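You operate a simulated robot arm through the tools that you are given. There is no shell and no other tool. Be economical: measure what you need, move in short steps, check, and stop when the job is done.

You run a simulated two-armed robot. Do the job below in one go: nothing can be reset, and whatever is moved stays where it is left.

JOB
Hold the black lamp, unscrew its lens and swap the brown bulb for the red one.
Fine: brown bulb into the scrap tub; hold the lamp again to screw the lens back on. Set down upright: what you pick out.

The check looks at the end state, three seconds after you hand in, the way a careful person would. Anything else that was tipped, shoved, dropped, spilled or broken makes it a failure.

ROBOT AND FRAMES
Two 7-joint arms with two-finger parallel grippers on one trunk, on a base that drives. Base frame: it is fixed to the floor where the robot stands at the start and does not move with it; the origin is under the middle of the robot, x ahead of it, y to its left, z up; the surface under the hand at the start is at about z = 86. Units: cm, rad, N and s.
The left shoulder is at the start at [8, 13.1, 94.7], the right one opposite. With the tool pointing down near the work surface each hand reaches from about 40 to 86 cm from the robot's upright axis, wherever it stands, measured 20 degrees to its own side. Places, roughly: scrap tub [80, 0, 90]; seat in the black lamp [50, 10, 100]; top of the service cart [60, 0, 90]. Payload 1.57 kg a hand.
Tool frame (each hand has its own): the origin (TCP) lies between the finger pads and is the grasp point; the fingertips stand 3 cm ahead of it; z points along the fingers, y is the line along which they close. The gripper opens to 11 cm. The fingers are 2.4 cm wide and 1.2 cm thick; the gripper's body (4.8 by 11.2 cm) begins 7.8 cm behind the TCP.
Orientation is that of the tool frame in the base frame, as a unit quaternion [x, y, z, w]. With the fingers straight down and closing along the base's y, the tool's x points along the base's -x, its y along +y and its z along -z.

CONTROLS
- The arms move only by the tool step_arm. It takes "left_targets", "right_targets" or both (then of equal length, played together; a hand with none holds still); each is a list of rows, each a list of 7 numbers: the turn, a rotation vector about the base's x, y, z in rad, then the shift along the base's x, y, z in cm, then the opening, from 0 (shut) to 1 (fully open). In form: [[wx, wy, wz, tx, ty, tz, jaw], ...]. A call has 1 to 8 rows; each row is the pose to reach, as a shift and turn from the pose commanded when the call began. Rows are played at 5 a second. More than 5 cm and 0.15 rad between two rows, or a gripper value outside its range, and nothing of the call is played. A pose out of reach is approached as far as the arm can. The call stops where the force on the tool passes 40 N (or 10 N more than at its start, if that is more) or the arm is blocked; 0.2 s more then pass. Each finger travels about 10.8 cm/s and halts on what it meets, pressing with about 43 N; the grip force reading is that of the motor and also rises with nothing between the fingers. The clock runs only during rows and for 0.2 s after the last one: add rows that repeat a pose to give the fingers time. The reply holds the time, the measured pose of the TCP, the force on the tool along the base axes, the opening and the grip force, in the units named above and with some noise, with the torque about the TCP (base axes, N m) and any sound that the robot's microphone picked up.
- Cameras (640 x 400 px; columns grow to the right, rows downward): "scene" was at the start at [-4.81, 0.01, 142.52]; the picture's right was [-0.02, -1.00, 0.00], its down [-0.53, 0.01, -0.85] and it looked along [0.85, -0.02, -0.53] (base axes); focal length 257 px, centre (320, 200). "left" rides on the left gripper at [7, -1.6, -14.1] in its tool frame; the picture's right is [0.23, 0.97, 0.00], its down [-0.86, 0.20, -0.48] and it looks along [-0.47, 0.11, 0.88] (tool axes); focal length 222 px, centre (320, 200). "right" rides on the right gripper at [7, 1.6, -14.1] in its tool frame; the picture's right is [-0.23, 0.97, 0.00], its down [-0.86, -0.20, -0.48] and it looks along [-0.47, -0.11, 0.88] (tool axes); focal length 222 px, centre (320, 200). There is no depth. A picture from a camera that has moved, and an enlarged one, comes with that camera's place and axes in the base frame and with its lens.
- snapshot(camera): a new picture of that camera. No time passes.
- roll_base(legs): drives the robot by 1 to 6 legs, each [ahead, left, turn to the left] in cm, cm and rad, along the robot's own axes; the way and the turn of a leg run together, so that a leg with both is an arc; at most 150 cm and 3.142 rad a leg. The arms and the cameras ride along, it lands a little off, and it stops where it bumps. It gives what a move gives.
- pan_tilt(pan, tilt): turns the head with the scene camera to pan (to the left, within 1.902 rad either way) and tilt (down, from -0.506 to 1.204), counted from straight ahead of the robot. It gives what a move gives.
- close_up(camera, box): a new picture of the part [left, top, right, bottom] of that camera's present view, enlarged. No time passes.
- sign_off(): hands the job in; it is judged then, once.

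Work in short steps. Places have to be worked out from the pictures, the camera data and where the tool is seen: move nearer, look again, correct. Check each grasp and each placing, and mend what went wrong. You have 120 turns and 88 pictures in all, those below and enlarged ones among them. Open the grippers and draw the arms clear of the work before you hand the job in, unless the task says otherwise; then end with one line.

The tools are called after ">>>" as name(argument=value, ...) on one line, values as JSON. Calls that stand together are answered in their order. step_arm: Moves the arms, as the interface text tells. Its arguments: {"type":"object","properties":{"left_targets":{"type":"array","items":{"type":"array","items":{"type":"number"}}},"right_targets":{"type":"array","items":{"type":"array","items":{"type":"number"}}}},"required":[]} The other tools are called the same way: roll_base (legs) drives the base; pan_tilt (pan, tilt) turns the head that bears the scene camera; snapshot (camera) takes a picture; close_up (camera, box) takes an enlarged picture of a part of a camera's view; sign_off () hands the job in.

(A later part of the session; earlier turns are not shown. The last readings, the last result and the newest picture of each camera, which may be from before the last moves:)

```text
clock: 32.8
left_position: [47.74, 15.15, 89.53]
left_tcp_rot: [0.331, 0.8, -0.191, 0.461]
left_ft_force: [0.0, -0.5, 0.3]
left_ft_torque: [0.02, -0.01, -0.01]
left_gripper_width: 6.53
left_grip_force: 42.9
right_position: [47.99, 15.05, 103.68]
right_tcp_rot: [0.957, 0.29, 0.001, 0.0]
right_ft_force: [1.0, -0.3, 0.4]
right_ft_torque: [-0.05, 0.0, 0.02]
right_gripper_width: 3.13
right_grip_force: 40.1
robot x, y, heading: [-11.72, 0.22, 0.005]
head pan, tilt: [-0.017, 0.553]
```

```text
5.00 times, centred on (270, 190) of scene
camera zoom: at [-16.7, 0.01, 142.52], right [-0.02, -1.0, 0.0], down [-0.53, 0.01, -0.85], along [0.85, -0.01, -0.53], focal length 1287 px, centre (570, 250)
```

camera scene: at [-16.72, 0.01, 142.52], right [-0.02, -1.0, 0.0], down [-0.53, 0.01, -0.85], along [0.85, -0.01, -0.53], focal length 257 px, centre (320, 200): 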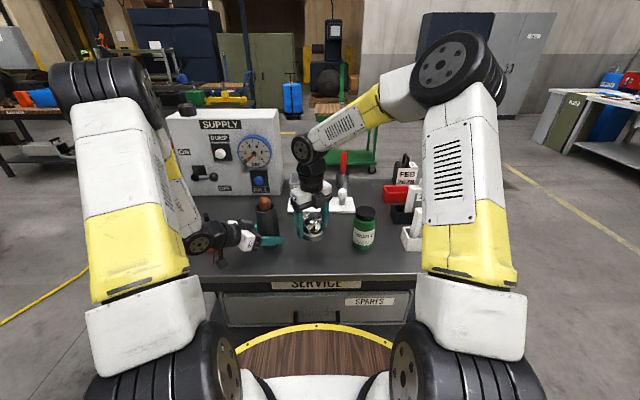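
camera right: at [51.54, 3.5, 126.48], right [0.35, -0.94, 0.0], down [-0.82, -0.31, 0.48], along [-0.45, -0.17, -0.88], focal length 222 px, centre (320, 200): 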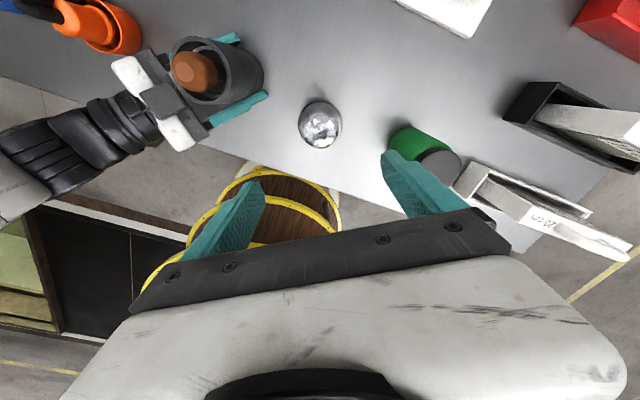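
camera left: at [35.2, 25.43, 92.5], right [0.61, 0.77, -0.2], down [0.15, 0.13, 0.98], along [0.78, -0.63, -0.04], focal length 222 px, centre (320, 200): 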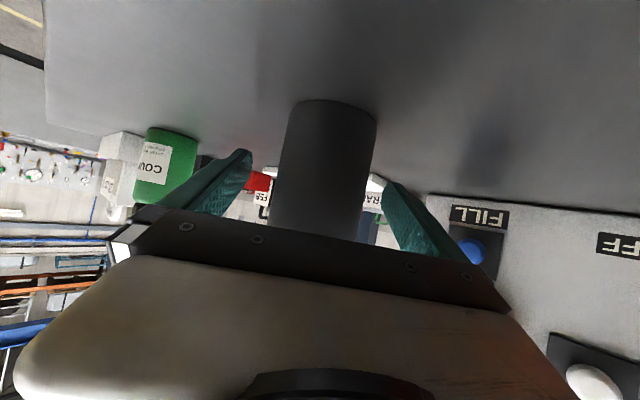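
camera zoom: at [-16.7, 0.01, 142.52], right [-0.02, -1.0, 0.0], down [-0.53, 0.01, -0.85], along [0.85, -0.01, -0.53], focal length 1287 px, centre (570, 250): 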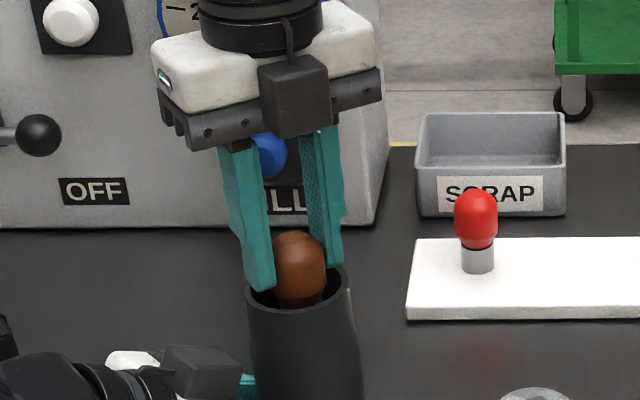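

The bulb is gripped at 3.13 cm. I test with a small upward pull.

>>> step_arm(right_targets=[[0, 0, 0, 0, 0, 0.2, 0], [0, 0, 0, 0, 0, 0.4, 0]])

```text
clock: 33.4
left_position: [47.71, 15.13, 89.41]
left_tcp_rot: [0.331, 0.8, -0.192, 0.462]
left_ft_force: [0.1, -0.2, -0.5]
left_ft_torque: [-0.01, -0.01, -0.01]
left_gripper_width: 6.53
left_grip_force: 43.1
right_position: [48.06, 15.08, 104.04]
right_tcp_rot: [0.957, 0.289, 0.001, 0.001]
right_ft_force: [0.2, 0.6, 0.3]
right_ft_torque: [0.02, -0.01, 0.04]
right_gripper_width: 3.1
right_grip_force: 39.7
robot x, y, heading: [-12.21, -0.16, -0.008]
head pan, tilt: [-0.017, 0.553]
```

There is no resistance, so it is a plain seat. I lift the bulb clear.

>>> step_arm(right_targets=[[0, 0, 0, 0, 0, 2, 0], [0, 0, 0, 0, 0, 5, 0], [0, 0, 0, 0, 0, 9, 0], [0, 0, 0, 0, 0, 13, 0]])

>>> close_up(camera="scene", box=[220, 110, 380, 230])

>>> close_up(camera="right", box=[200, 60, 440, 240])

```text
clock: 34.4
left_position: [47.74, 15.15, 89.58]
left_tcp_rot: [0.332, 0.8, -0.192, 0.461]
left_ft_force: [-1.4, -0.2, 0.0]
left_ft_torque: [0.08, 0.1, -0.02]
left_gripper_width: 6.49
left_grip_force: 42.9
right_position: [47.86, 15.25, 117.29]
right_tcp_rot: [0.957, 0.289, 0.002, 0.001]
right_ft_force: [0.3, -0.4, 0.0]
right_ft_torque: [0.02, 0.01, 0.0]
right_gripper_width: 3.07
right_grip_force: 39.7
robot x, y, heading: [-11.73, 0.3, 0.001]
head pan, tilt: [-0.017, 0.553]
```

```text
3.33 times, centred on (300, 170) of scene
camera zoom: at [-16.68, 0.0, 142.52], right [-0.02, -1.0, 0.0], down [-0.53, 0.01, -0.85], along [0.85, -0.01, -0.53], focal length 858 px, centre (387, 300)
```

zoom: 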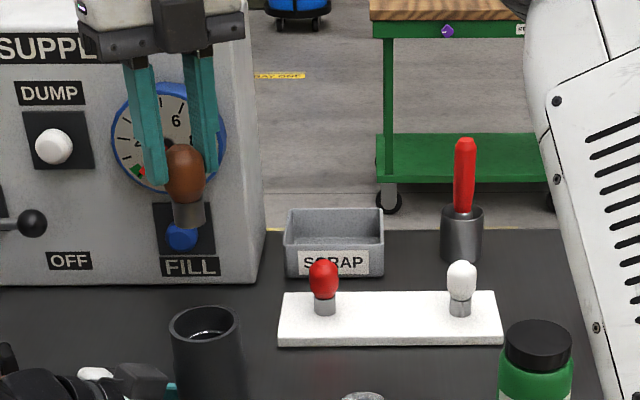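

```text
2.22 times, centred on (320, 150) of right
camera zoom: at [54.62, 17.74, 131.33], right [0.35, -0.94, 0.0], down [-0.82, -0.31, 0.48], along [-0.45, -0.17, -0.88], focal length 494 px, centre (320, 311)
```

zoom: 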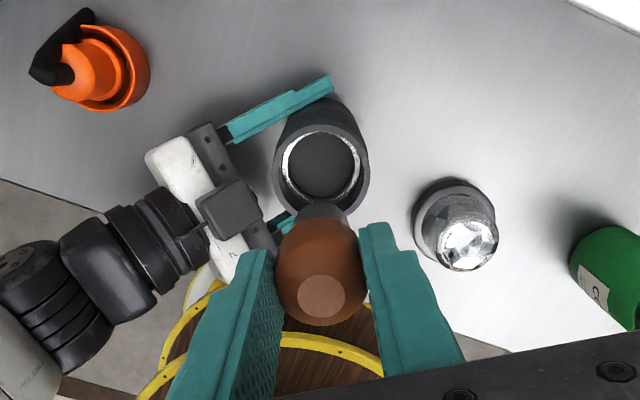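

The bulb is out (bottom about 7.3 cm below the TCP). The tub lies around x 80–92, y 5, too far from here, so I release the lamp and back the left hand out along its approach line, then up.

>>> step_arm(left_targets=[[0, 0, 0, 0, 0, 0, 0.75], [0, 0, 0, 0, 0, 0, 0.9], [0, 0, 0, -2, 2, 1.63, 0.9], [0, 0, 0, -4.5, 4.5, 3.67, 0.9], [0, 0, 0, -7, 7, 5.7, 0.9], [0, 0, 0, -9.5, 9.5, 7.75, 0.9], [0, 0, 0, -9.5, 9.5, 12, 0.9], [0, 0, 0, -9.5, 9.5, 16.5, 0.9]])

>>> snapshot(camera="scene")

```text
clock: 36.2
left_position: [38.18, 24.58, 105.97]
left_tcp_rot: [0.331, 0.801, -0.192, 0.462]
left_ft_force: [1.0, -0.1, -0.2]
left_ft_torque: [-0.04, 0.01, -0.03]
left_gripper_width: 9.89
left_grip_force: 0.1
right_position: [47.98, 15.25, 117.21]
right_tcp_rot: [0.957, 0.29, 0.001, 0.0]
right_ft_force: [-0.4, -0.2, -0.5]
right_ft_torque: [0.0, 0.03, 0.0]
right_gripper_width: 3.05
right_grip_force: 39.7
robot x, y, heading: [-12.06, -0.18, 0.002]
head pan, tilt: [-0.017, 0.553]
```

```text
53 pictures are left
camera scene: at [-16.68, 0.03, 142.52], right [-0.02, -1.0, 0.0], down [-0.53, 0.01, -0.85], along [0.85, -0.01, -0.53], focal length 257 px, centre (320, 200)
```

scene: 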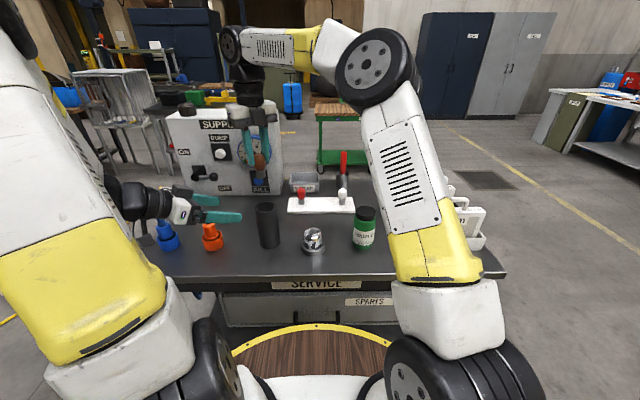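

The lamp stands by itself. I raise the left hand well clear, then tilt the head down to check the gap between base and cart.

>>> step_arm(left_targets=[[0, 0, 0, 0, 1, 4, 0.9], [0, 0, 0, 0, 2, 8, 0.9], [0, 0, 0, 0, 3, 12, 0.9], [0, 0, 0, 0, 4, 15, 0.9]])

>>> pan_tilt(pan=0, tilt=1.1)

>>> snapshot(camera="scene")

```text
clock: 37.2
left_position: [38.17, 28.8, 121.02]
left_tcp_rot: [0.331, 0.8, -0.192, 0.462]
left_ft_force: [0.1, 0.7, 0.2]
left_ft_torque: [0.0, -0.01, -0.03]
left_gripper_width: 9.89
left_grip_force: 0.0
right_position: [47.85, 15.27, 117.23]
right_tcp_rot: [0.957, 0.289, 0.001, 0.0]
right_ft_force: [-0.4, -0.3, -0.7]
right_ft_torque: [0.02, 0.02, 0.04]
right_gripper_width: 3.03
right_grip_force: 39.5
robot x, y, heading: [-12.01, 0.04, 0.001]
head pan, tilt: [-0.017, 0.553]
```

```text
clock: 38.2
left_position: [38.08, 28.67, 121.07]
left_tcp_rot: [0.33, 0.8, -0.191, 0.462]
left_ft_force: [0.8, 0.1, -0.8]
left_ft_torque: [0.01, 0.0, 0.03]
left_gripper_width: 9.9
left_grip_force: 0.1
right_position: [47.91, 15.21, 117.26]
right_tcp_rot: [0.957, 0.29, 0.001, 0.0]
right_ft_force: [-0.7, 0.1, -0.8]
right_ft_torque: [-0.01, 0.03, -0.01]
right_gripper_width: 3.05
right_grip_force: 39.5
robot x, y, heading: [-11.57, -0.13, 0.004]
head pan, tilt: [0.0, 1.1]
```

```text
52 pictures are left
camera scene: at [-19.37, 0.17, 138.24], right [0.0, -1.0, 0.0], down [-0.89, 0.0, -0.45], along [0.45, 0.0, -0.89], focal length 257 px, centre (320, 200)
```

scene: 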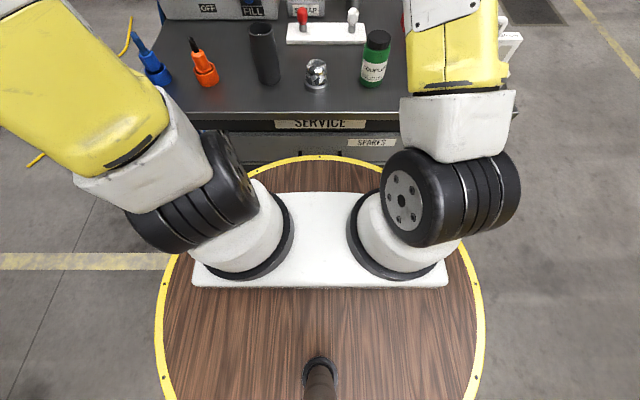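

The round base deck has a front edge only just short of the cart at the start position, so I can drive forward at most about 11 cm and then turn in place for extra right-arm reach. I drive forward first.

>>> roll_base(legs=[[11, 0, 0]])

>>> pan_tilt(pan=0, tilt=0.75)

>>> snapshot(camera="scene")

```text
clock: 39.4
left_position: [49.2, 28.55, 121.15]
left_tcp_rot: [0.331, 0.8, -0.192, 0.462]
left_ft_force: [-0.3, 0.0, 0.9]
left_ft_torque: [0.01, 0.03, 0.03]
left_gripper_width: 9.93
left_grip_force: 0.1
right_position: [58.61, 15.1, 117.17]
right_tcp_rot: [0.957, 0.289, 0.001, 0.001]
right_ft_force: [0.2, 0.1, -0.1]
right_ft_torque: [-0.01, 0.0, -0.02]
right_gripper_width: 3.02
right_grip_force: 39.4
robot x, y, heading: [-1.05, -0.18, 0.002]
head pan, tilt: [0.0, 1.1]
```

```text
clock: 40.2
left_position: [48.95, 28.68, 121.05]
left_tcp_rot: [0.332, 0.8, -0.192, 0.462]
left_ft_force: [0.0, -0.3, -0.3]
left_ft_torque: [0.0, -0.01, -0.03]
left_gripper_width: 9.89
left_grip_force: 0.1
right_position: [58.76, 15.13, 117.25]
right_tcp_rot: [0.957, 0.289, 0.001, 0.001]
right_ft_force: [0.2, -0.2, 0.3]
right_ft_torque: [-0.01, 0.03, 0.0]
right_gripper_width: 3.03
right_grip_force: 39.2
robot x, y, heading: [-0.99, -0.2, -0.002]
head pan, tilt: [0.0, 0.75]
```

```text
51 pictures are left
camera scene: at [-6.53, 0.18, 140.8], right [0.0, -1.0, 0.0], down [-0.68, 0.0, -0.73], along [0.73, 0.0, -0.68], focal length 257 px, centre (320, 200)
```

scene: 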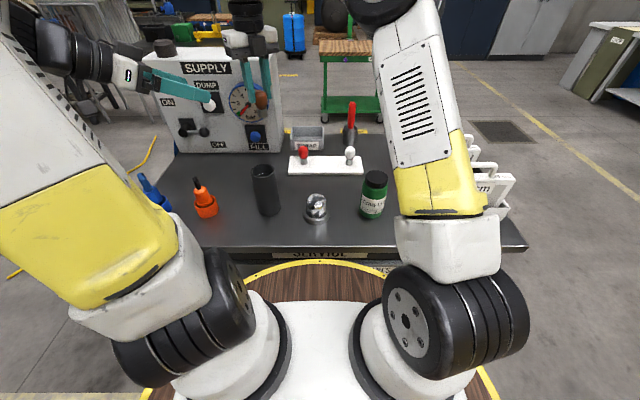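

The grip width is creeping down (3.13→3.03), so I check whether the bulb is slipping.

>>> close_up(camera="right", box=[220, 80, 420, 230])

>>> close_up(camera="scene", box=[210, 20, 350, 170])

```text
2.67 times, centred on (320, 155) of right
camera zoom: at [65.48, 17.65, 131.31], right [0.35, -0.94, 0.0], down [-0.82, -0.31, 0.48], along [-0.45, -0.17, -0.88], focal length 592 px, centre (320, 320)
```

zoom: 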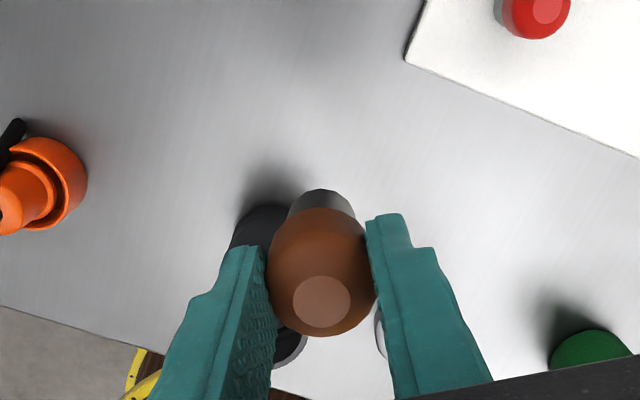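

```text
2.67 times, centred on (280, 95) of scene
camera zoom: at [-6.53, 0.18, 140.8], right [0.0, -1.0, 0.0], down [-0.68, 0.0, -0.73], along [0.73, 0.0, -0.68], focal length 686 px, centre (427, 480)
```

zoom: 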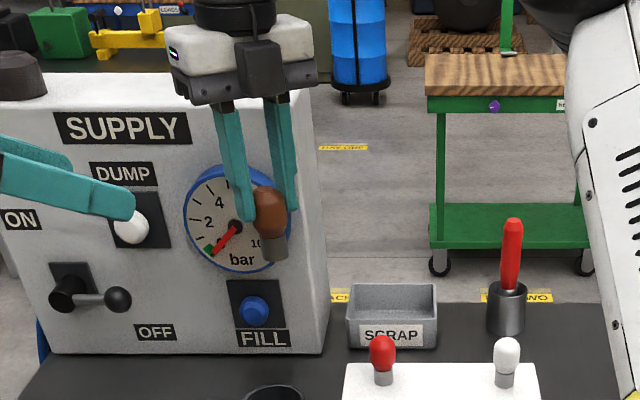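

The bulb's place in the fingers has not changed, so there is no real slip. The tub measures x≈81–91, y≈−1…12, with its rim at 90.7. I turn the base 0.8 rad to the left so the right arm reaches it more easily.

>>> roll_base(legs=[[0, 0, 0.8]])

>>> pan_tilt(pan=-0.75, tilt=0.6)

>>> snapshot(camera="scene")

```text
clock: 42.6
left_position: [14.06, 55.8, 121.03]
left_tcp_rot: [0.0, 0.866, 0.0, 0.499]
left_ft_force: [-0.6, -0.5, 0.5]
left_ft_torque: [0.02, 0.0, 0.04]
left_gripper_width: 9.87
left_grip_force: 0.0
right_position: [30.54, 52.94, 117.25]
right_tcp_rot: [0.774, 0.633, 0.002, 0.0]
right_ft_force: [0.0, -0.4, 0.6]
right_ft_torque: [-0.01, -0.03, -0.01]
right_gripper_width: 3.0
right_grip_force: 39.3
robot x, y, heading: [-0.89, -0.16, 0.779]
head pan, tilt: [0.0, 0.75]
```

```text
clock: 43.8
left_position: [14.12, 55.81, 120.94]
left_tcp_rot: [0.0, 0.866, -0.001, 0.5]
left_ft_force: [-0.3, 0.0, -0.4]
left_ft_torque: [0.04, 0.02, -0.02]
left_gripper_width: 9.89
left_grip_force: 0.0
right_position: [30.52, 52.95, 117.23]
right_tcp_rot: [0.773, 0.634, 0.001, 0.0]
right_ft_force: [-0.5, 1.0, 0.1]
right_ft_torque: [0.01, -0.04, 0.02]
right_gripper_width: 3.01
right_grip_force: 39.7
robot x, y, heading: [-1.04, -0.03, 0.783]
head pan, tilt: [-0.75, 0.6]
```

```text
48 pictures are left
camera scene: at [-1.9, -9.39, 142.09], right [0.04, -1.0, 0.0], down [-0.56, -0.02, -0.82], along [0.82, 0.03, -0.57], focal length 257 px, centre (320, 200)
```

scene: 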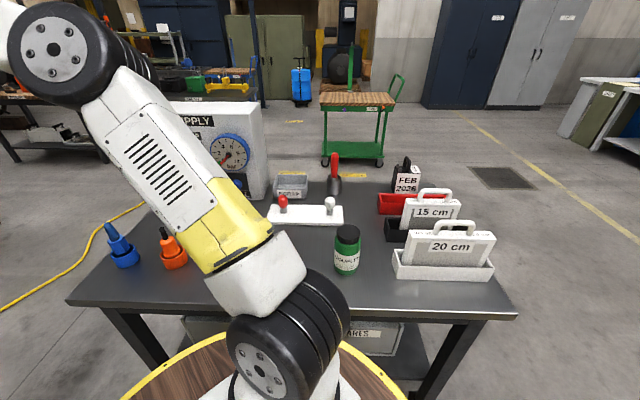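

Now I swing the right hand with the bulb back over the cart at z 117 toward the tub, unwinding the wrist on the way.

>>> step_arm(right_targets=[[0, 0, -0.145, 3, -3.5, 0, 0], [0, 0, -0.29, 6.1, -7, 0, 0], [0, 0, -0.435, 9.2, -10.5, 0, 0], [0, 0, -0.58, 12.2, -14, 0, 0], [0, 0, -0.725, 15.3, -17.5, 0, 0], [0, 0, -0.87, 18.4, -21, 0, 0], [0, 0, -1.015, 21.4, -24.5, 0, 0], [0, 0, -1.16, 24.5, -28, 0, 0]])

>>> step_arm(right_targets=[[0, 0, -0.145, 1.4, -2.5, 0, 0], [0, 0, -0.29, 2.8, -5, 0, 0], [0, 0, -0.435, 4.2, -7.5, 0, 0], [0, 0, -0.58, 5.5, -10, 0, 0], [0, 0, -0.725, 6.9, -12.5, 0, 0], [0, 0, -0.87, 8.3, -15, 0, 0], [0, 0, -1.015, 9.7, -17.5, 0, 0], [0, 0, -1.16, 11, -20, 0, 0]])

>>> snapshot(camera="scene")

```text
clock: 45.5
left_position: [14.13, 55.79, 121.08]
left_tcp_rot: [0.001, 0.866, -0.001, 0.501]
left_ft_force: [-0.7, -0.5, 0.4]
left_ft_torque: [-0.04, -0.02, -0.03]
left_gripper_width: 9.91
left_grip_force: 0.0
right_position: [55.07, 24.87, 117.28]
right_tcp_rot: [0.994, 0.106, 0.001, 0.001]
right_ft_force: [0.7, 0.5, -0.1]
right_ft_torque: [-0.07, -0.02, 0.03]
right_gripper_width: 3.02
right_grip_force: 39.5
robot x, y, heading: [-1.22, -0.26, 0.787]
head pan, tilt: [-0.75, 0.6]
```

```text
clock: 47.4
left_position: [14.15, 55.76, 121.06]
left_tcp_rot: [0.0, 0.866, 0.0, 0.5]
left_ft_force: [-0.6, 1.0, 0.9]
left_ft_torque: [-0.01, -0.02, 0.01]
left_gripper_width: 9.92
left_grip_force: 0.0
right_position: [66.07, 4.88, 117.05]
right_tcp_rot: [0.889, -0.457, 0.001, 0.001]
right_ft_force: [-0.4, -0.3, -0.8]
right_ft_torque: [-0.01, -0.01, 0.01]
right_gripper_width: 3.0
right_grip_force: 39.5
robot x, y, heading: [-0.97, 0.04, 0.787]
head pan, tilt: [-0.75, 0.6]
```

```text
47 pictures are left
camera scene: at [-1.91, -9.39, 142.1], right [0.03, -1.0, 0.0], down [-0.56, -0.02, -0.83], along [0.82, 0.03, -0.56], focal length 257 px, centre (320, 200)
```

scene: 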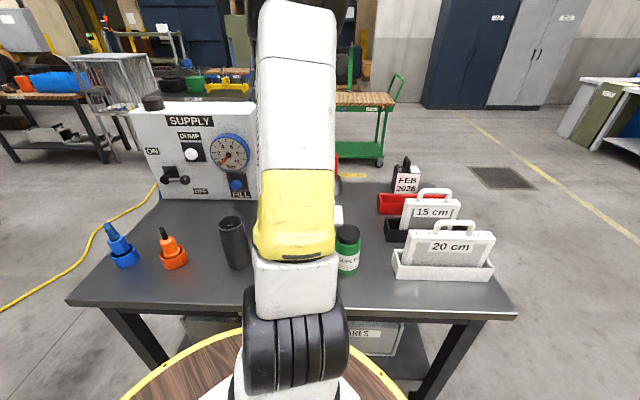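

The arm hides the tub from the head camera, so from here I rely on the right camera. I move to over the tub while finishing the unwind.

>>> step_arm(right_targets=[[0, 0, -0.145, 2.2, -0.1, 0, 0], [0, 0, -0.29, 4.4, -0.2, 0, 0], [0, 0, -0.435, 6.6, -0.3, 0, 0], [0, 0, -0.58, 8.8, -0.4, 0, 0], [0, 0, -0.725, 11, -0.5, 0, 0], [0, 0, -0.87, 13.2, -0.6, 0, 0], [0, 0, -1.015, 15.4, -0.7, 0, 0], [0, 0, -1.16, 17, -0.8, 0, 0]])

>>> snapshot(camera="right")

```text
clock: 49.1
left_position: [14.19, 55.77, 121.07]
left_tcp_rot: [0.001, 0.866, -0.001, 0.5]
left_ft_force: [0.1, -0.3, 0.6]
left_ft_torque: [0.03, 0.02, 0.01]
left_gripper_width: 9.9
left_grip_force: 0.1
right_position: [81.61, 4.25, 116.79]
right_tcp_rot: [-0.494, 0.87, 0.0, -0.003]
right_ft_force: [1.1, -0.3, -1.2]
right_ft_torque: [0.0, 0.05, 0.01]
right_gripper_width: 3.04
right_grip_force: 39.8
right hand out of reach, approached as far as the arm can: row 8
robot x, y, heading: [-1.07, 0.18, 0.785]
head pan, tilt: [-0.75, 0.6]
```

```text
46 pictures are left
camera right: at [76.74, -0.89, 130.95], right [-0.72, 0.7, 0.0], down [0.61, 0.63, 0.48], along [0.33, 0.34, -0.88], focal length 222 px, centre (320, 200)
```

right: 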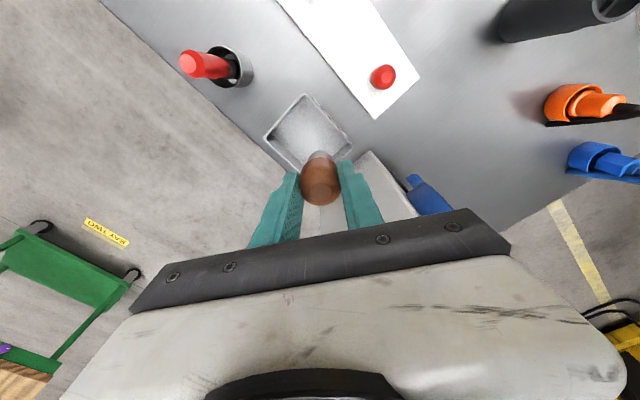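

From here the tub spans x 80–90, y −1.7…10, centre (85, 4.2). Reach is short at this height but grows lower down, so I descend to z 102 while edging forward.

>>> step_arm(right_targets=[[0, 0, 0, 0, 0, -4, 0], [0, 0, 0, 0, 0, -8, 0], [0, 0, 0, 0.5, 0, -11, 0], [0, 0, 0, 1, 0, -14, 0], [0, 0, 0, 1.2, 0, -14, 0]])

>>> snapshot(camera="right")

```text
clock: 50.4
left_position: [14.21, 55.68, 121.06]
left_tcp_rot: [0.0, 0.866, 0.0, 0.5]
left_ft_force: [0.0, -0.5, -0.5]
left_ft_torque: [-0.03, 0.0, 0.0]
left_gripper_width: 9.88
left_grip_force: 0.1
right_position: [82.82, 4.09, 102.79]
right_tcp_rot: [-0.494, 0.87, 0.001, -0.002]
right_ft_force: [0.4, 0.2, -0.4]
right_ft_torque: [-0.04, 0.01, 0.0]
right_gripper_width: 3.02
right_grip_force: 39.2
robot x, y, heading: [-1.05, 0.04, 0.79]
head pan, tilt: [-0.75, 0.6]
```

```text
45 pictures are left
camera right: at [77.84, -1.13, 116.92], right [-0.72, 0.69, 0.0], down [0.61, 0.63, 0.48], along [0.33, 0.34, -0.88], focal length 222 px, centre (320, 200)
```

right: 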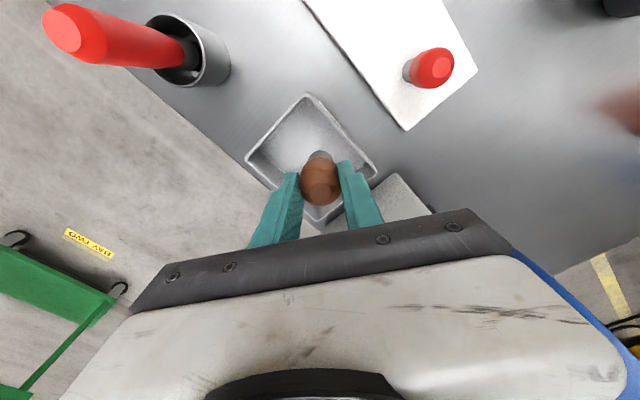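

The bulb is over the tub (x 79.9–90, y −1.2…11.7). I descend inside to just above the floor, edging to (84.3, 5).

>>> step_arm(right_targets=[[0, 0, 0, 0.8, 0.5, -2, 0], [0, 0, 0, 1.5, 0.9, -4, 0], [0, 0, 0, 1.5, 0.9, -6, 0], [0, 0, 0, 1.5, 0.9, -7.3, 0]])

>>> close_up(camera="right", box=[220, 70, 420, 230])

```text
clock: 51.4
left_position: [14.09, 55.76, 121.11]
left_tcp_rot: [0.0, 0.866, -0.001, 0.5]
left_ft_force: [-0.4, -0.2, 0.0]
left_ft_torque: [0.0, 0.02, -0.02]
left_gripper_width: 9.94
left_grip_force: 0.1
right_position: [84.28, 4.95, 95.54]
right_tcp_rot: [-0.495, 0.869, 0.001, -0.001]
right_ft_force: [-0.9, -0.3, -0.3]
right_ft_torque: [0.01, 0.0, -0.02]
right_gripper_width: 3.01
right_grip_force: 39.5
robot x, y, heading: [-1.45, 0.27, 0.784]
head pan, tilt: [-0.75, 0.6]
```

```text
2.50 times, centred on (320, 150) of right
camera zoom: at [79.4, -0.08, 109.65], right [-0.72, 0.69, 0.0], down [0.61, 0.63, 0.48], along [0.33, 0.34, -0.88], focal length 555 px, centre (320, 325)
```

zoom: 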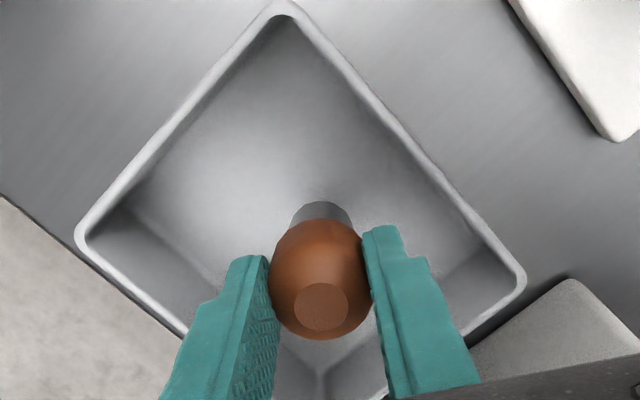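

The bulb is central in the tub, just above the floor. I go down in small steps until it touches.

>>> step_arm(right_targets=[[0, 0, 0, 0, 0, -0.3, 0], [0, 0, 0, 0, 0, -0.6, 0], [0, 0, 0, 0, 0, -0.8, 0], [0, 0, 0, 0, 0, -1.0, 0]])

```text
clock: 52.4
left_position: [14.17, 55.7, 121.02]
left_tcp_rot: [0.0, 0.866, 0.0, 0.5]
left_ft_force: [0.0, -0.9, 0.5]
left_ft_torque: [0.0, -0.01, 0.02]
left_gripper_width: 9.9
left_grip_force: 0.0
right_position: [84.29, 5.04, 94.46]
right_tcp_rot: [-0.495, 0.869, 0.0, -0.002]
right_ft_force: [-0.6, 0.0, -0.4]
right_ft_torque: [0.01, -0.02, -0.01]
right_gripper_width: 3.02
right_grip_force: 39.5
robot x, y, heading: [-0.78, 0.17, 0.784]
head pan, tilt: [-0.75, 0.6]
```

>>> step_arm(right_targets=[[0, 0, 0, 0, 0, -0.2, 0], [0, 0, 0, 0, 0, -0.4, 0], [0, 0, 0, 0, 0, -0.6, 0]])

```text
clock: 53.1
left_position: [14.04, 55.76, 121.02]
left_tcp_rot: [0.0, 0.866, 0.0, 0.5]
left_ft_force: [1.2, 0.4, 0.0]
left_ft_torque: [-0.01, -0.01, 0.01]
left_gripper_width: 9.92
left_grip_force: 0.1
right_position: [84.33, 5.1, 93.87]
right_tcp_rot: [-0.495, 0.869, 0.0, -0.002]
right_ft_force: [-0.7, -0.4, 0.0]
right_ft_torque: [-0.01, 0.01, 0.01]
right_gripper_width: 3.02
right_grip_force: 39.7
robot x, y, heading: [-1.05, -0.01, 0.786]
head pan, tilt: [-0.75, 0.6]
```

>>> step_arm(right_targets=[[0, 0, 0, 0, 0, -0.15, 0], [0, 0, 0, 0, 0, -0.3, 0], [0, 0, 0, 0, 0, -0.45, 0]])

>>> close_up(camera="right", box=[220, 70, 420, 230])

```text
clock: 54.0
left_position: [14.21, 55.64, 121.02]
left_tcp_rot: [0.001, 0.866, -0.001, 0.5]
left_ft_force: [-0.4, -0.8, -0.3]
left_ft_torque: [0.0, 0.02, 0.01]
left_gripper_width: 9.9
left_grip_force: 0.1
right_position: [84.42, 5.13, 93.47]
right_tcp_rot: [-0.495, 0.869, 0.0, -0.001]
right_ft_force: [0.2, 0.5, 2.0]
right_ft_torque: [0.02, 0.02, 0.03]
right_gripper_width: 2.98
right_grip_force: 39.3
robot x, y, heading: [-1.23, -0.17, 0.79]
head pan, tilt: [-0.75, 0.6]
```

```text
2.50 times, centred on (320, 150) of right
camera zoom: at [79.41, -0.05, 107.56], right [-0.72, 0.69, 0.0], down [0.61, 0.63, 0.48], along [0.33, 0.34, -0.88], focal length 555 px, centre (320, 325)
```

zoom: 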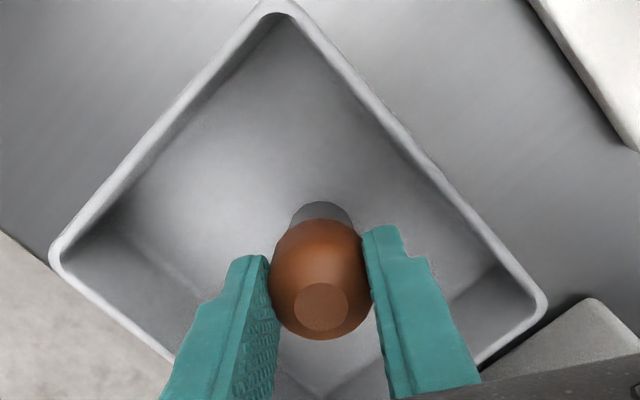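

The force is just beginning to show (+2 N). One more small step will confirm contact.

>>> step_arm(right_targets=[[0, 0, 0, 0, 0, -0.1, 0], [0, 0, 0, 0, 0, -0.2, 0]])

```text
clock: 54.5
left_position: [14.12, 55.7, 121.08]
left_tcp_rot: [0.001, 0.866, -0.001, 0.5]
left_ft_force: [-0.7, 0.3, 0.4]
left_ft_torque: [0.01, -0.04, 0.02]
left_gripper_width: 9.93
left_grip_force: 0.1
right_position: [84.23, 5.15, 93.39]
right_tcp_rot: [-0.494, 0.869, 0.0, 0.0]
right_ft_force: [-1.1, -1.0, 16.9]
right_ft_torque: [-0.03, 0.07, 0.0]
right_gripper_width: 3.0
right_grip_force: 39.1
robot x, y, heading: [-0.73, -0.02, 0.783]
head pan, tilt: [-0.75, 0.6]
```

Firm contact. I relax slightly upward, open and rise.

>>> step_arm(right_targets=[[0, 0, 0, 0, 0, 0.12, 0], [0, 0, 0, 0, 0, 0.12, 0.35], [0, 0, 0, 0, 0, 0.12, 0.5], [0, 0, 0, 0, 0, 0.12, 0.5], [0, 0, 0, 0, 0, 2, 0.5], [0, 0, 0, 0, 0, 5, 0.5], [0, 0, 0, -0.5, 0, 9, 0.5], [0, 0, 0, -1, 0, 13, 0.5]])

>>> snapshot(camera="right")

```text
clock: 56.4
left_position: [14.28, 55.73, 121.12]
left_tcp_rot: [0.0, 0.866, -0.001, 0.5]
left_ft_force: [-0.7, -0.6, -0.3]
left_ft_torque: [0.02, -0.01, -0.04]
left_gripper_width: 9.9
left_grip_force: 0.0
right_position: [83.3, 5.3, 106.21]
right_tcp_rot: [-0.495, 0.869, 0.0, -0.002]
right_ft_force: [0.4, 0.3, 0.1]
right_ft_torque: [0.02, 0.0, 0.02]
right_gripper_width: 5.48
right_grip_force: 0.1
robot x, y, heading: [-1.0, -0.08, 0.784]
head pan, tilt: [-0.75, 0.6]
```

```text
42 pictures are left
camera right: at [78.36, 0.18, 120.39], right [-0.72, 0.69, 0.0], down [0.61, 0.63, 0.48], along [0.33, 0.34, -0.88], focal length 222 px, centre (320, 200)
```

right: 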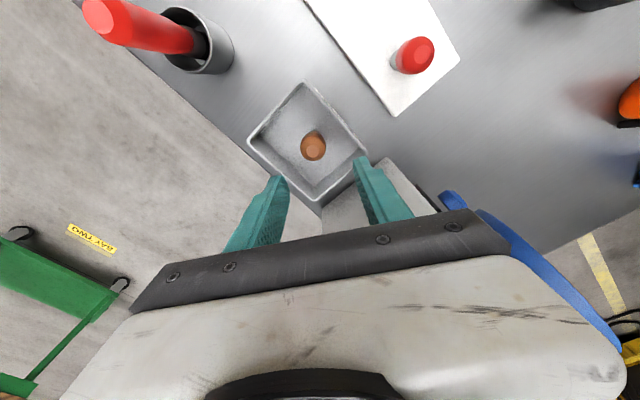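

The brown bulb stands upright in the tub. Now the red bulb: estimates put it near (69.5, 5.8), so I move above it and refine.

>>> step_arm(right_targets=[[0, 0, 0, -4.5, 0.2, 2, 0.5], [0, 0, 0, -9, 0.4, 2, 0.5], [0, 0, 0, -13.8, 0.5, 2, 0.5]])

>>> close_up(camera="right", box=[200, 60, 440, 240])

>>> snapshot(camera="scene")

```text
clock: 57.1
left_position: [14.08, 55.71, 121.15]
left_tcp_rot: [0.001, 0.866, -0.001, 0.5]
left_ft_force: [0.7, 0.6, -0.5]
left_ft_torque: [0.02, 0.02, -0.02]
left_gripper_width: 9.89
left_grip_force: 0.1
right_position: [69.48, 5.65, 108.15]
right_tcp_rot: [-0.495, 0.869, -0.001, -0.002]
right_ft_force: [0.1, 1.1, -0.3]
right_ft_torque: [0.02, 0.03, 0.01]
right_gripper_width: 5.51
right_grip_force: 0.0
robot x, y, heading: [-1.01, 0.11, 0.787]
head pan, tilt: [-0.75, 0.6]
```

```text
2.22 times, centred on (320, 150) of right
camera zoom: at [64.57, 0.53, 122.28], right [-0.72, 0.69, 0.0], down [0.61, 0.63, 0.48], along [0.33, 0.34, -0.88], focal length 494 px, centre (320, 311)
```

zoom: 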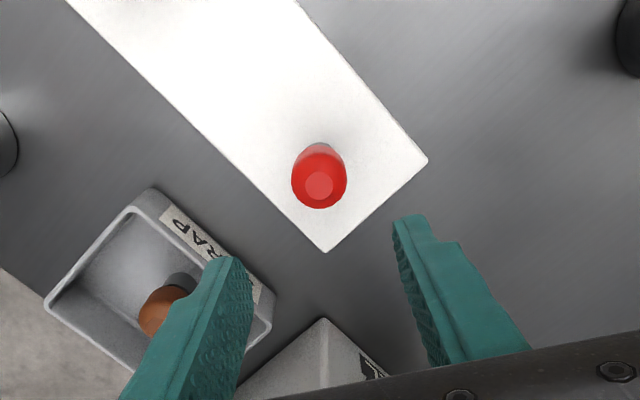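

```text
40 pictures are left
camera scene: at [-1.85, -9.41, 142.09], right [0.03, -1.0, 0.0], down [-0.56, -0.02, -0.82], along [0.82, 0.03, -0.57], focal length 257 px, centre (320, 200)
```

scene: 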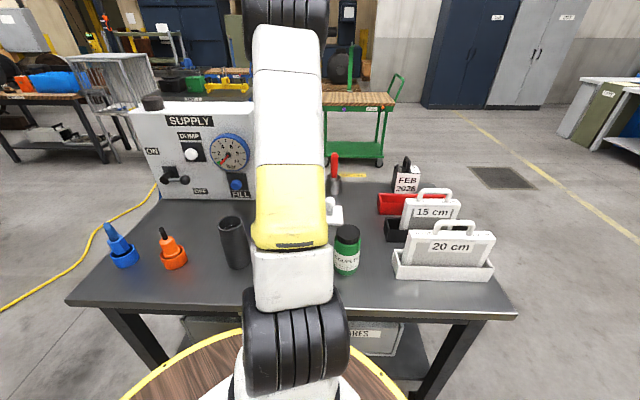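

The red bulb's top projects exactly under the TCP (69.5, 5.6), with the top at z≈95. I descend to z 98 and check before closing.

>>> step_arm(right_targets=[[0, 0, 0, 0, 0, -4, 0.5], [0, 0, 0, 0, 0, -8, 0.5], [0, 0, 0, 0, 0, -11, 0.5]])

>>> close_up(camera="right", box=[200, 60, 440, 240])

```text
clock: 58.0
left_position: [14.15, 55.82, 121.17]
left_tcp_rot: [0.0, 0.866, 0.0, 0.5]
left_ft_force: [0.0, 0.6, 1.2]
left_ft_torque: [-0.01, -0.02, -0.02]
left_gripper_width: 9.91
left_grip_force: 0.1
right_position: [69.5, 5.45, 97.23]
right_tcp_rot: [-0.494, 0.87, 0.0, -0.001]
right_ft_force: [0.2, 0.0, 0.5]
right_ft_torque: [-0.01, -0.01, 0.02]
right_gripper_width: 5.52
right_grip_force: 0.1
robot x, y, heading: [-0.78, 0.23, 0.787]
head pan, tilt: [-0.75, 0.6]
```

```text
2.22 times, centred on (320, 150) of right
camera zoom: at [64.59, 0.35, 111.36], right [-0.72, 0.69, 0.0], down [0.61, 0.63, 0.48], along [0.33, 0.34, -0.88], focal length 494 px, centre (320, 311)
```

zoom: 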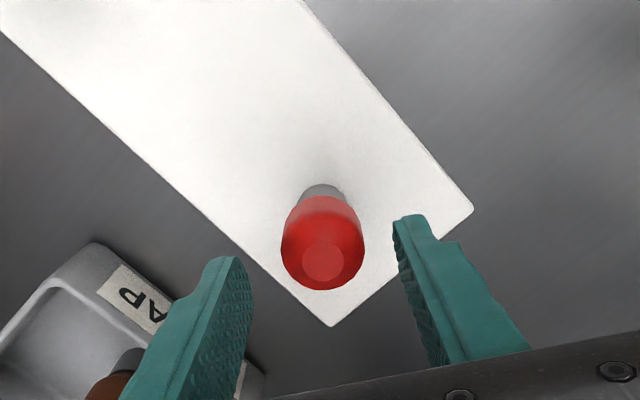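

The red bulb's top is at z≈94.7, so I take the same grip as on the brown one (TCP at top level) and close.

>>> step_arm(right_targets=[[0, 0, 0, 0, 0.05, -1.5, 0.5], [0, 0, 0, 0, 0.05, -2.6, 0.5], [0, 0, 0, 0, 0.05, -2.6, 0.35], [0, 0, 0, 0, 0.05, -2.6, 0.2], [0, 0, 0, 0, 0.05, -2.6, 0.0], [0, 0, 0, 0, 0.05, -2.6, 0.0]])

>>> step_arm(right_targets=[[0, 0, 0, 0, 0, 0.5, 0], [0, 0, 0, 0, 0, 2, 0], [0, 0, 0, 0, 0, 5, 0], [0, 0, 0, 0, 0, 9, 0], [0, 0, 0, 0, 0, 14, 0], [0, 0, 0, 0, 0, 19, 0]])

>>> snapshot(camera="right")

```text
clock: 59.4
left_position: [14.1, 55.8, 121.04]
left_tcp_rot: [0.001, 0.866, -0.002, 0.5]
left_ft_force: [0.0, 0.0, -0.5]
left_ft_torque: [0.01, 0.02, 0.0]
left_gripper_width: 9.9
left_grip_force: 0.0
right_position: [69.55, 5.59, 94.76]
right_tcp_rot: [-0.494, 0.869, 0.001, -0.002]
right_ft_force: [0.3, -0.5, 1.3]
right_ft_torque: [-0.02, -0.03, 0.0]
right_gripper_width: 3.15
right_grip_force: 40.8
robot x, y, heading: [-1.08, 0.09, 0.785]
head pan, tilt: [-0.75, 0.6]
```

```text
clock: 60.8
left_position: [14.2, 55.71, 120.98]
left_tcp_rot: [0.0, 0.866, 0.0, 0.5]
left_ft_force: [0.0, -0.7, -0.2]
left_ft_torque: [-0.01, 0.01, 0.0]
left_gripper_width: 9.9
left_grip_force: 0.1
right_position: [69.64, 5.61, 113.45]
right_tcp_rot: [-0.494, 0.869, 0.0, -0.002]
right_ft_force: [0.2, 0.8, -0.8]
right_ft_torque: [0.0, -0.01, -0.01]
right_gripper_width: 3.14
right_grip_force: 40.6
robot x, y, heading: [-1.14, 0.34, 0.79]
head pan, tilt: [-0.75, 0.6]
```

```text
38 pictures are left
camera right: at [64.68, 0.45, 127.74], right [-0.72, 0.69, 0.0], down [0.61, 0.63, 0.48], along [0.33, 0.34, -0.88], focal length 222 px, centre (320, 200)
```

right: 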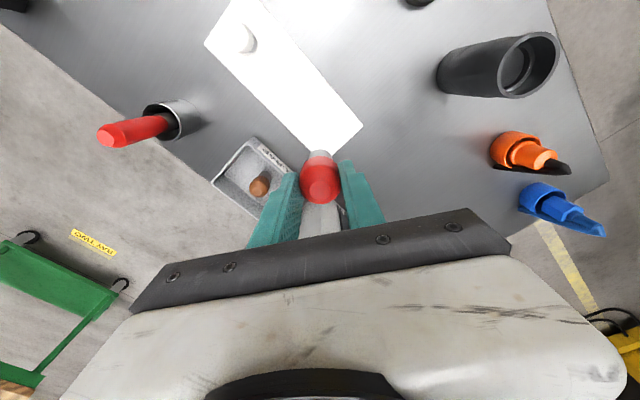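

The red bulb is held. I carry it over the lamp, staying above the rim.

>>> step_arm(right_targets=[[0, 0, 0, -4.4, 1.9, 0.5, 0], [0, 0, 0, -8.7, 3.8, 0.5, 0], [0, 0, 0, -13.1, 5.7, 0.5, 0], [0, 0, 0, -17.5, 7.6, 0.5, 0], [0, 0, 0, -21.8, 9.5, 0.5, 0], [0, 0, 0, -21.8, 9.5, -2.5, 0]])

>>> close_up(camera="right", box=[220, 70, 420, 230])

>>> snapshot(camera="scene")

```text
clock: 62.1
left_position: [14.13, 55.76, 121.16]
left_tcp_rot: [0.0, 0.866, -0.001, 0.499]
left_ft_force: [-0.1, 0.8, -0.3]
left_ft_torque: [-0.02, -0.01, 0.01]
left_gripper_width: 9.89
left_grip_force: 0.2
right_position: [47.67, 15.37, 111.15]
right_tcp_rot: [-0.495, 0.869, 0.001, -0.001]
right_ft_force: [0.3, 0.3, -0.6]
right_ft_torque: [-0.03, 0.0, 0.0]
right_gripper_width: 3.13
right_grip_force: 40.7
robot x, y, heading: [-1.16, -0.19, 0.785]
head pan, tilt: [-0.75, 0.6]
```

```text
2.50 times, centred on (320, 150) of right
camera zoom: at [42.8, 10.18, 125.32], right [-0.72, 0.69, 0.0], down [0.61, 0.63, 0.48], along [0.33, 0.34, -0.88], focal length 555 px, centre (320, 325)
```

zoom: 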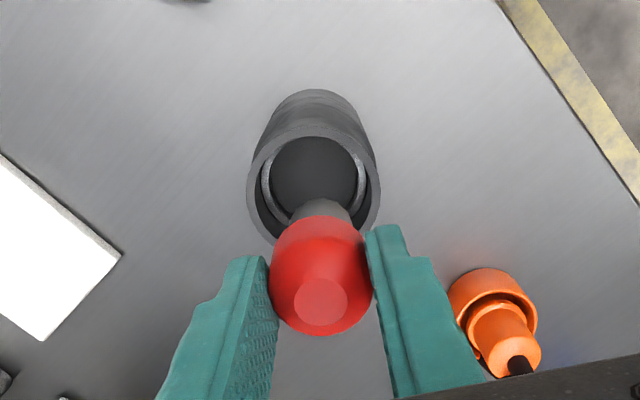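

```text
36 pictures are left
camera scene: at [-1.91, -9.42, 142.09], right [0.03, -1.0, 0.0], down [-0.56, -0.02, -0.83], along [0.82, 0.03, -0.56], focal length 257 px, centre (320, 200)
```

scene: 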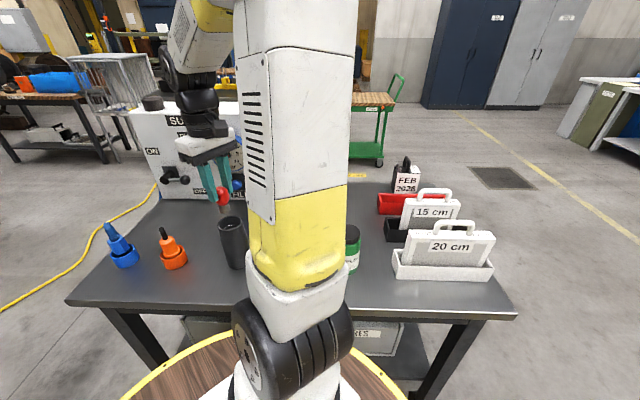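

The lamp mouth appears slightly toward −y of the bulb axis. I correct by (0, −0.35), descend until the cap is just above the rim and re-check there with little parallax.

>>> step_arm(right_targets=[[0, 0, 0, 0, -0.35, -1.5, 0], [0, 0, 0, 0, -0.35, -3, 0]])

>>> close_up(camera="right", box=[260, 100, 380, 200])

>>> close_up(camera="scene", box=[180, 140, 280, 270])

```text
clock: 62.8
left_position: [14.12, 55.85, 121.15]
left_tcp_rot: [0.0, 0.866, -0.001, 0.5]
left_ft_force: [0.3, -0.4, -0.1]
left_ft_torque: [0.01, 0.01, -0.02]
left_gripper_width: 9.9
left_grip_force: 0.1
right_position: [47.75, 15.01, 108.15]
right_tcp_rot: [-0.495, 0.869, 0.0, -0.002]
right_ft_force: [1.0, 0.2, -0.5]
right_ft_torque: [0.03, 0.0, 0.02]
right_gripper_width: 3.16
right_grip_force: 40.1
robot x, y, heading: [-1.03, 0.05, 0.786]
head pan, tilt: [-0.75, 0.6]
```

```text
4.00 times, centred on (320, 150) of right
camera zoom: at [42.85, 9.81, 122.3], right [-0.72, 0.69, 0.0], down [0.61, 0.63, 0.48], along [0.33, 0.34, -0.88], focal length 888 px, centre (320, 400)
```

zoom: 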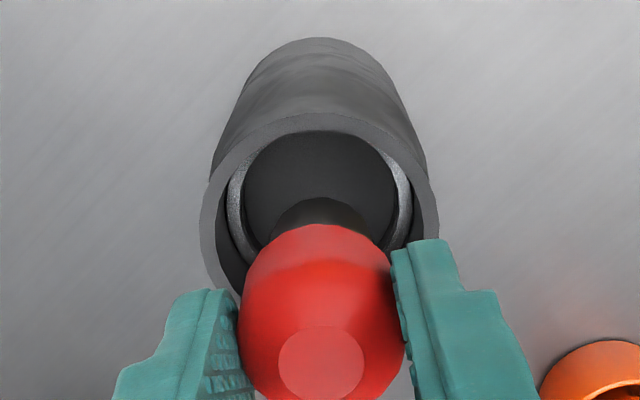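

```text
3.08 times, centred on (230, 205) of scene
camera zoom: at [-1.91, -9.42, 142.09], right [0.03, -1.0, 0.0], down [-0.56, -0.02, -0.83], along [0.82, 0.03, -0.56], focal length 792 px, centre (597, 185)
```

zoom: 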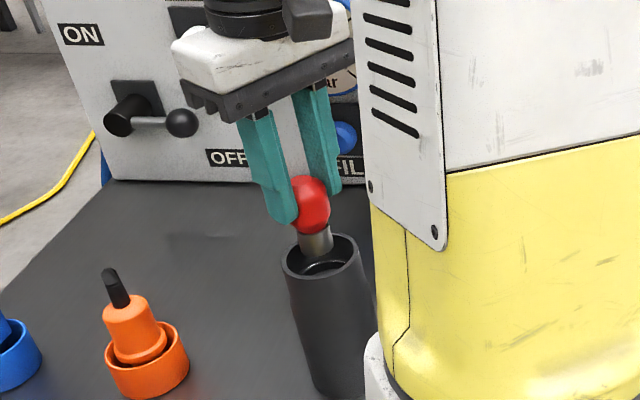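

Column alignment is right, and both views suggest the mouth is about 0.3–0.4 cm toward the camera side (−x, −y). I shift (−0.25, −0.3) and lower partway into the well, then check.

>>> step_arm(right_targets=[[0, 0, 0, -0.25, -0.3, -0.3, 0], [0, 0, 0, -0.25, -0.3, -1.2, 0], [0, 0, 0, -0.25, -0.3, -2.2, 0]])

>>> close_up(camera="right", box=[260, 100, 380, 200])

>>> close_up(camera="scene", box=[200, 180, 270, 250])

```text
clock: 63.5
left_position: [14.06, 55.77, 121.06]
left_tcp_rot: [0.0, 0.866, -0.001, 0.5]
left_ft_force: [-0.3, 0.0, 0.0]
left_ft_torque: [-0.02, 0.0, 0.01]
left_gripper_width: 9.9
left_grip_force: 0.0
right_position: [47.49, 14.75, 105.84]
right_tcp_rot: [-0.494, 0.87, 0.0, -0.001]
right_ft_force: [0.2, 0.3, -0.9]
right_ft_torque: [0.02, 0.01, -0.01]
right_gripper_width: 3.15
right_grip_force: 40.3
robot x, y, heading: [-1.19, 0.05, 0.781]
head pan, tilt: [-0.75, 0.6]
```

```text
4.00 times, centred on (320, 150) of right
camera zoom: at [42.57, 9.5, 120.03], right [-0.72, 0.69, 0.0], down [0.61, 0.63, 0.48], along [0.33, 0.34, -0.88], focal length 888 px, centre (320, 400)
```

zoom: 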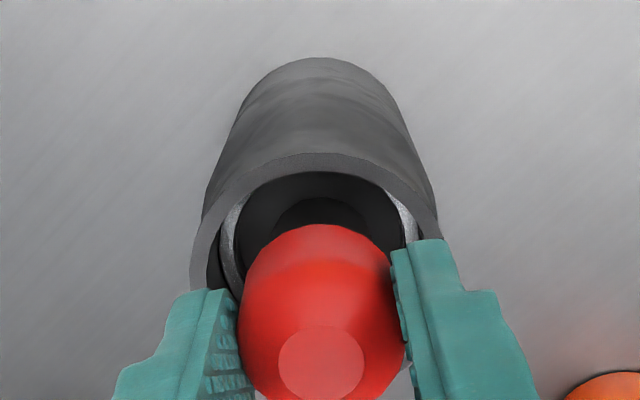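

```text
5.71 times, centred on (235, 215) of scene
camera zoom: at [-1.91, -9.41, 142.09], right [0.03, -1.0, 0.0], down [-0.56, -0.02, -0.83], along [0.82, 0.03, -0.56], focal length 1471 px, centre (806, 114)
```

zoom: 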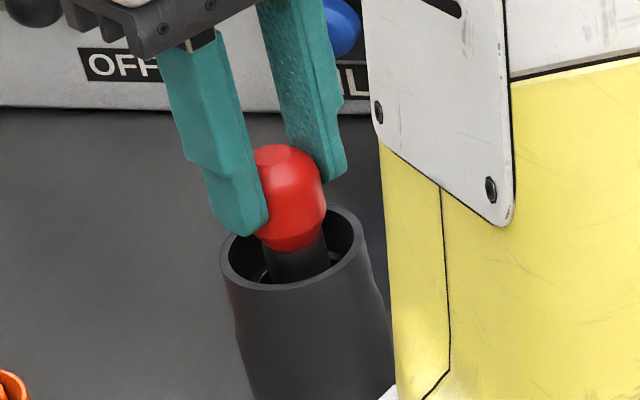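

The bulb is inside the mouth and centred within a couple of mm. I shift +0.12 in x and lower in steps to the seat height (TCP≈103.7).

>>> step_arm(right_targets=[[0, 0, 0, 0.12, 0, -0.6, 0], [0, 0, 0, 0.12, 0, -1.1, 0], [0, 0, 0, 0.12, 0, -1.5, 0], [0, 0, 0, 0.12, 0, -1.8, 0]])

>>> close_up(camera="scene", box=[200, 180, 270, 250])

```text
clock: 64.5
left_position: [14.16, 55.67, 121.08]
left_tcp_rot: [0.001, 0.866, -0.001, 0.5]
left_ft_force: [-0.5, -0.1, -0.6]
left_ft_torque: [0.01, -0.02, -0.02]
left_gripper_width: 9.87
left_grip_force: 0.1
right_position: [47.54, 14.55, 104.11]
right_tcp_rot: [-0.495, 0.869, -0.001, -0.002]
right_ft_force: [0.3, 0.7, -1.1]
right_ft_torque: [0.03, 0.01, -0.01]
right_gripper_width: 3.16
right_grip_force: 40.3
robot x, y, heading: [-1.04, -0.09, 0.785]
head pan, tilt: [-0.75, 0.6]
```

```text
5.71 times, centred on (235, 215) of scene
camera zoom: at [-1.9, -9.41, 142.09], right [0.03, -1.0, 0.0], down [-0.56, -0.02, -0.83], along [0.82, 0.03, -0.56], focal length 1471 px, centre (806, 114)
```

zoom: 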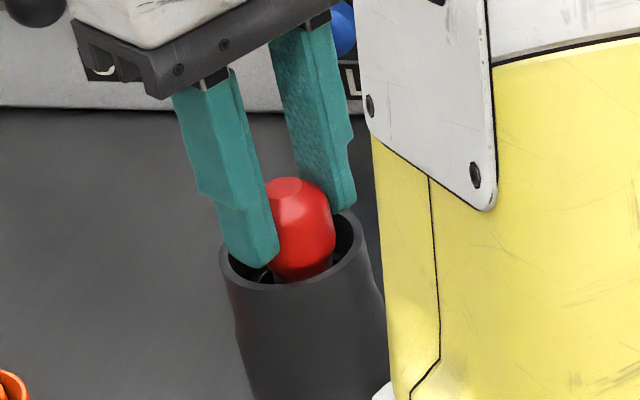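

It is still free and centred. I continue in 0.15 cm steps.

>>> step_arm(right_targets=[[0, 0, 0, 0, 0, -0.15, 0], [0, 0, 0, 0, 0, -0.3, 0], [0, 0, 0, 0, 0, -0.45, 0]])

```text
clock: 65.3
left_position: [14.01, 55.64, 121.05]
left_tcp_rot: [0.001, 0.866, -0.001, 0.499]
left_ft_force: [0.5, -0.3, -0.1]
left_ft_torque: [0.05, -0.01, -0.03]
left_gripper_width: 9.89
left_grip_force: 0.0
right_position: [47.51, 14.57, 103.88]
right_tcp_rot: [-0.495, 0.869, 0.0, 0.0]
right_ft_force: [-2.4, -1.3, 26.6]
right_ft_torque: [-0.02, 0.25, 0.16]
right_gripper_width: 3.14
right_grip_force: 40.4
robot x, y, heading: [-0.68, -0.64, 0.784]
head pan, tilt: [-0.75, 0.6]
```

Contact at z≈103.9, within about 0.2 cm of where the brown bulb sat. I check the view.

>>> close_up(camera="scene", box=[200, 180, 270, 250])

>>> close_up(camera="right", box=[260, 100, 380, 200])

```text
5.71 times, centred on (235, 215) of scene
camera zoom: at [-1.98, -9.44, 142.09], right [0.03, -1.0, 0.0], down [-0.56, -0.02, -0.83], along [0.82, 0.03, -0.56], focal length 1471 px, centre (806, 114)
```

zoom: 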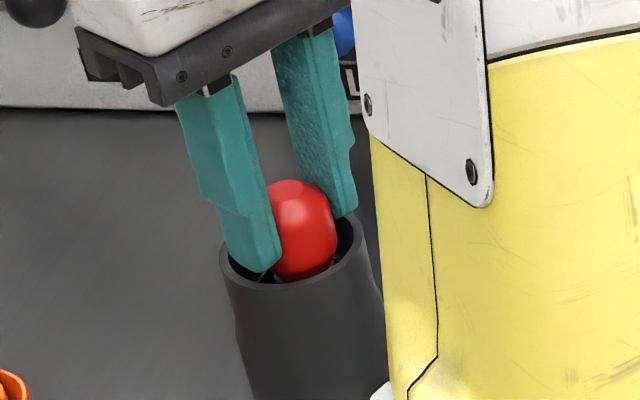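

```text
4.00 times, centred on (320, 150) of right
camera zoom: at [42.64, 9.37, 117.92], right [-0.72, 0.69, 0.0], down [0.61, 0.63, 0.48], along [0.33, 0.35, -0.88], focal length 888 px, centre (320, 400)
```

zoom: 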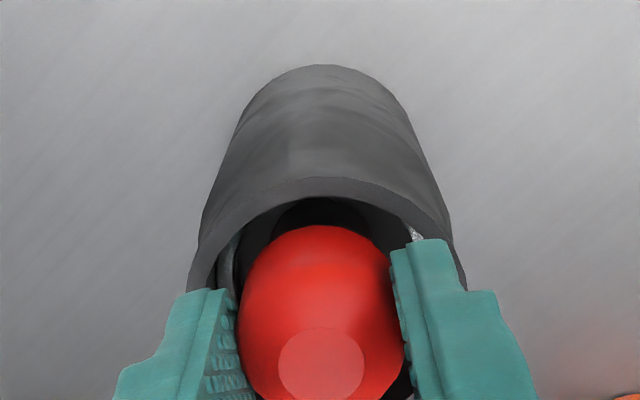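

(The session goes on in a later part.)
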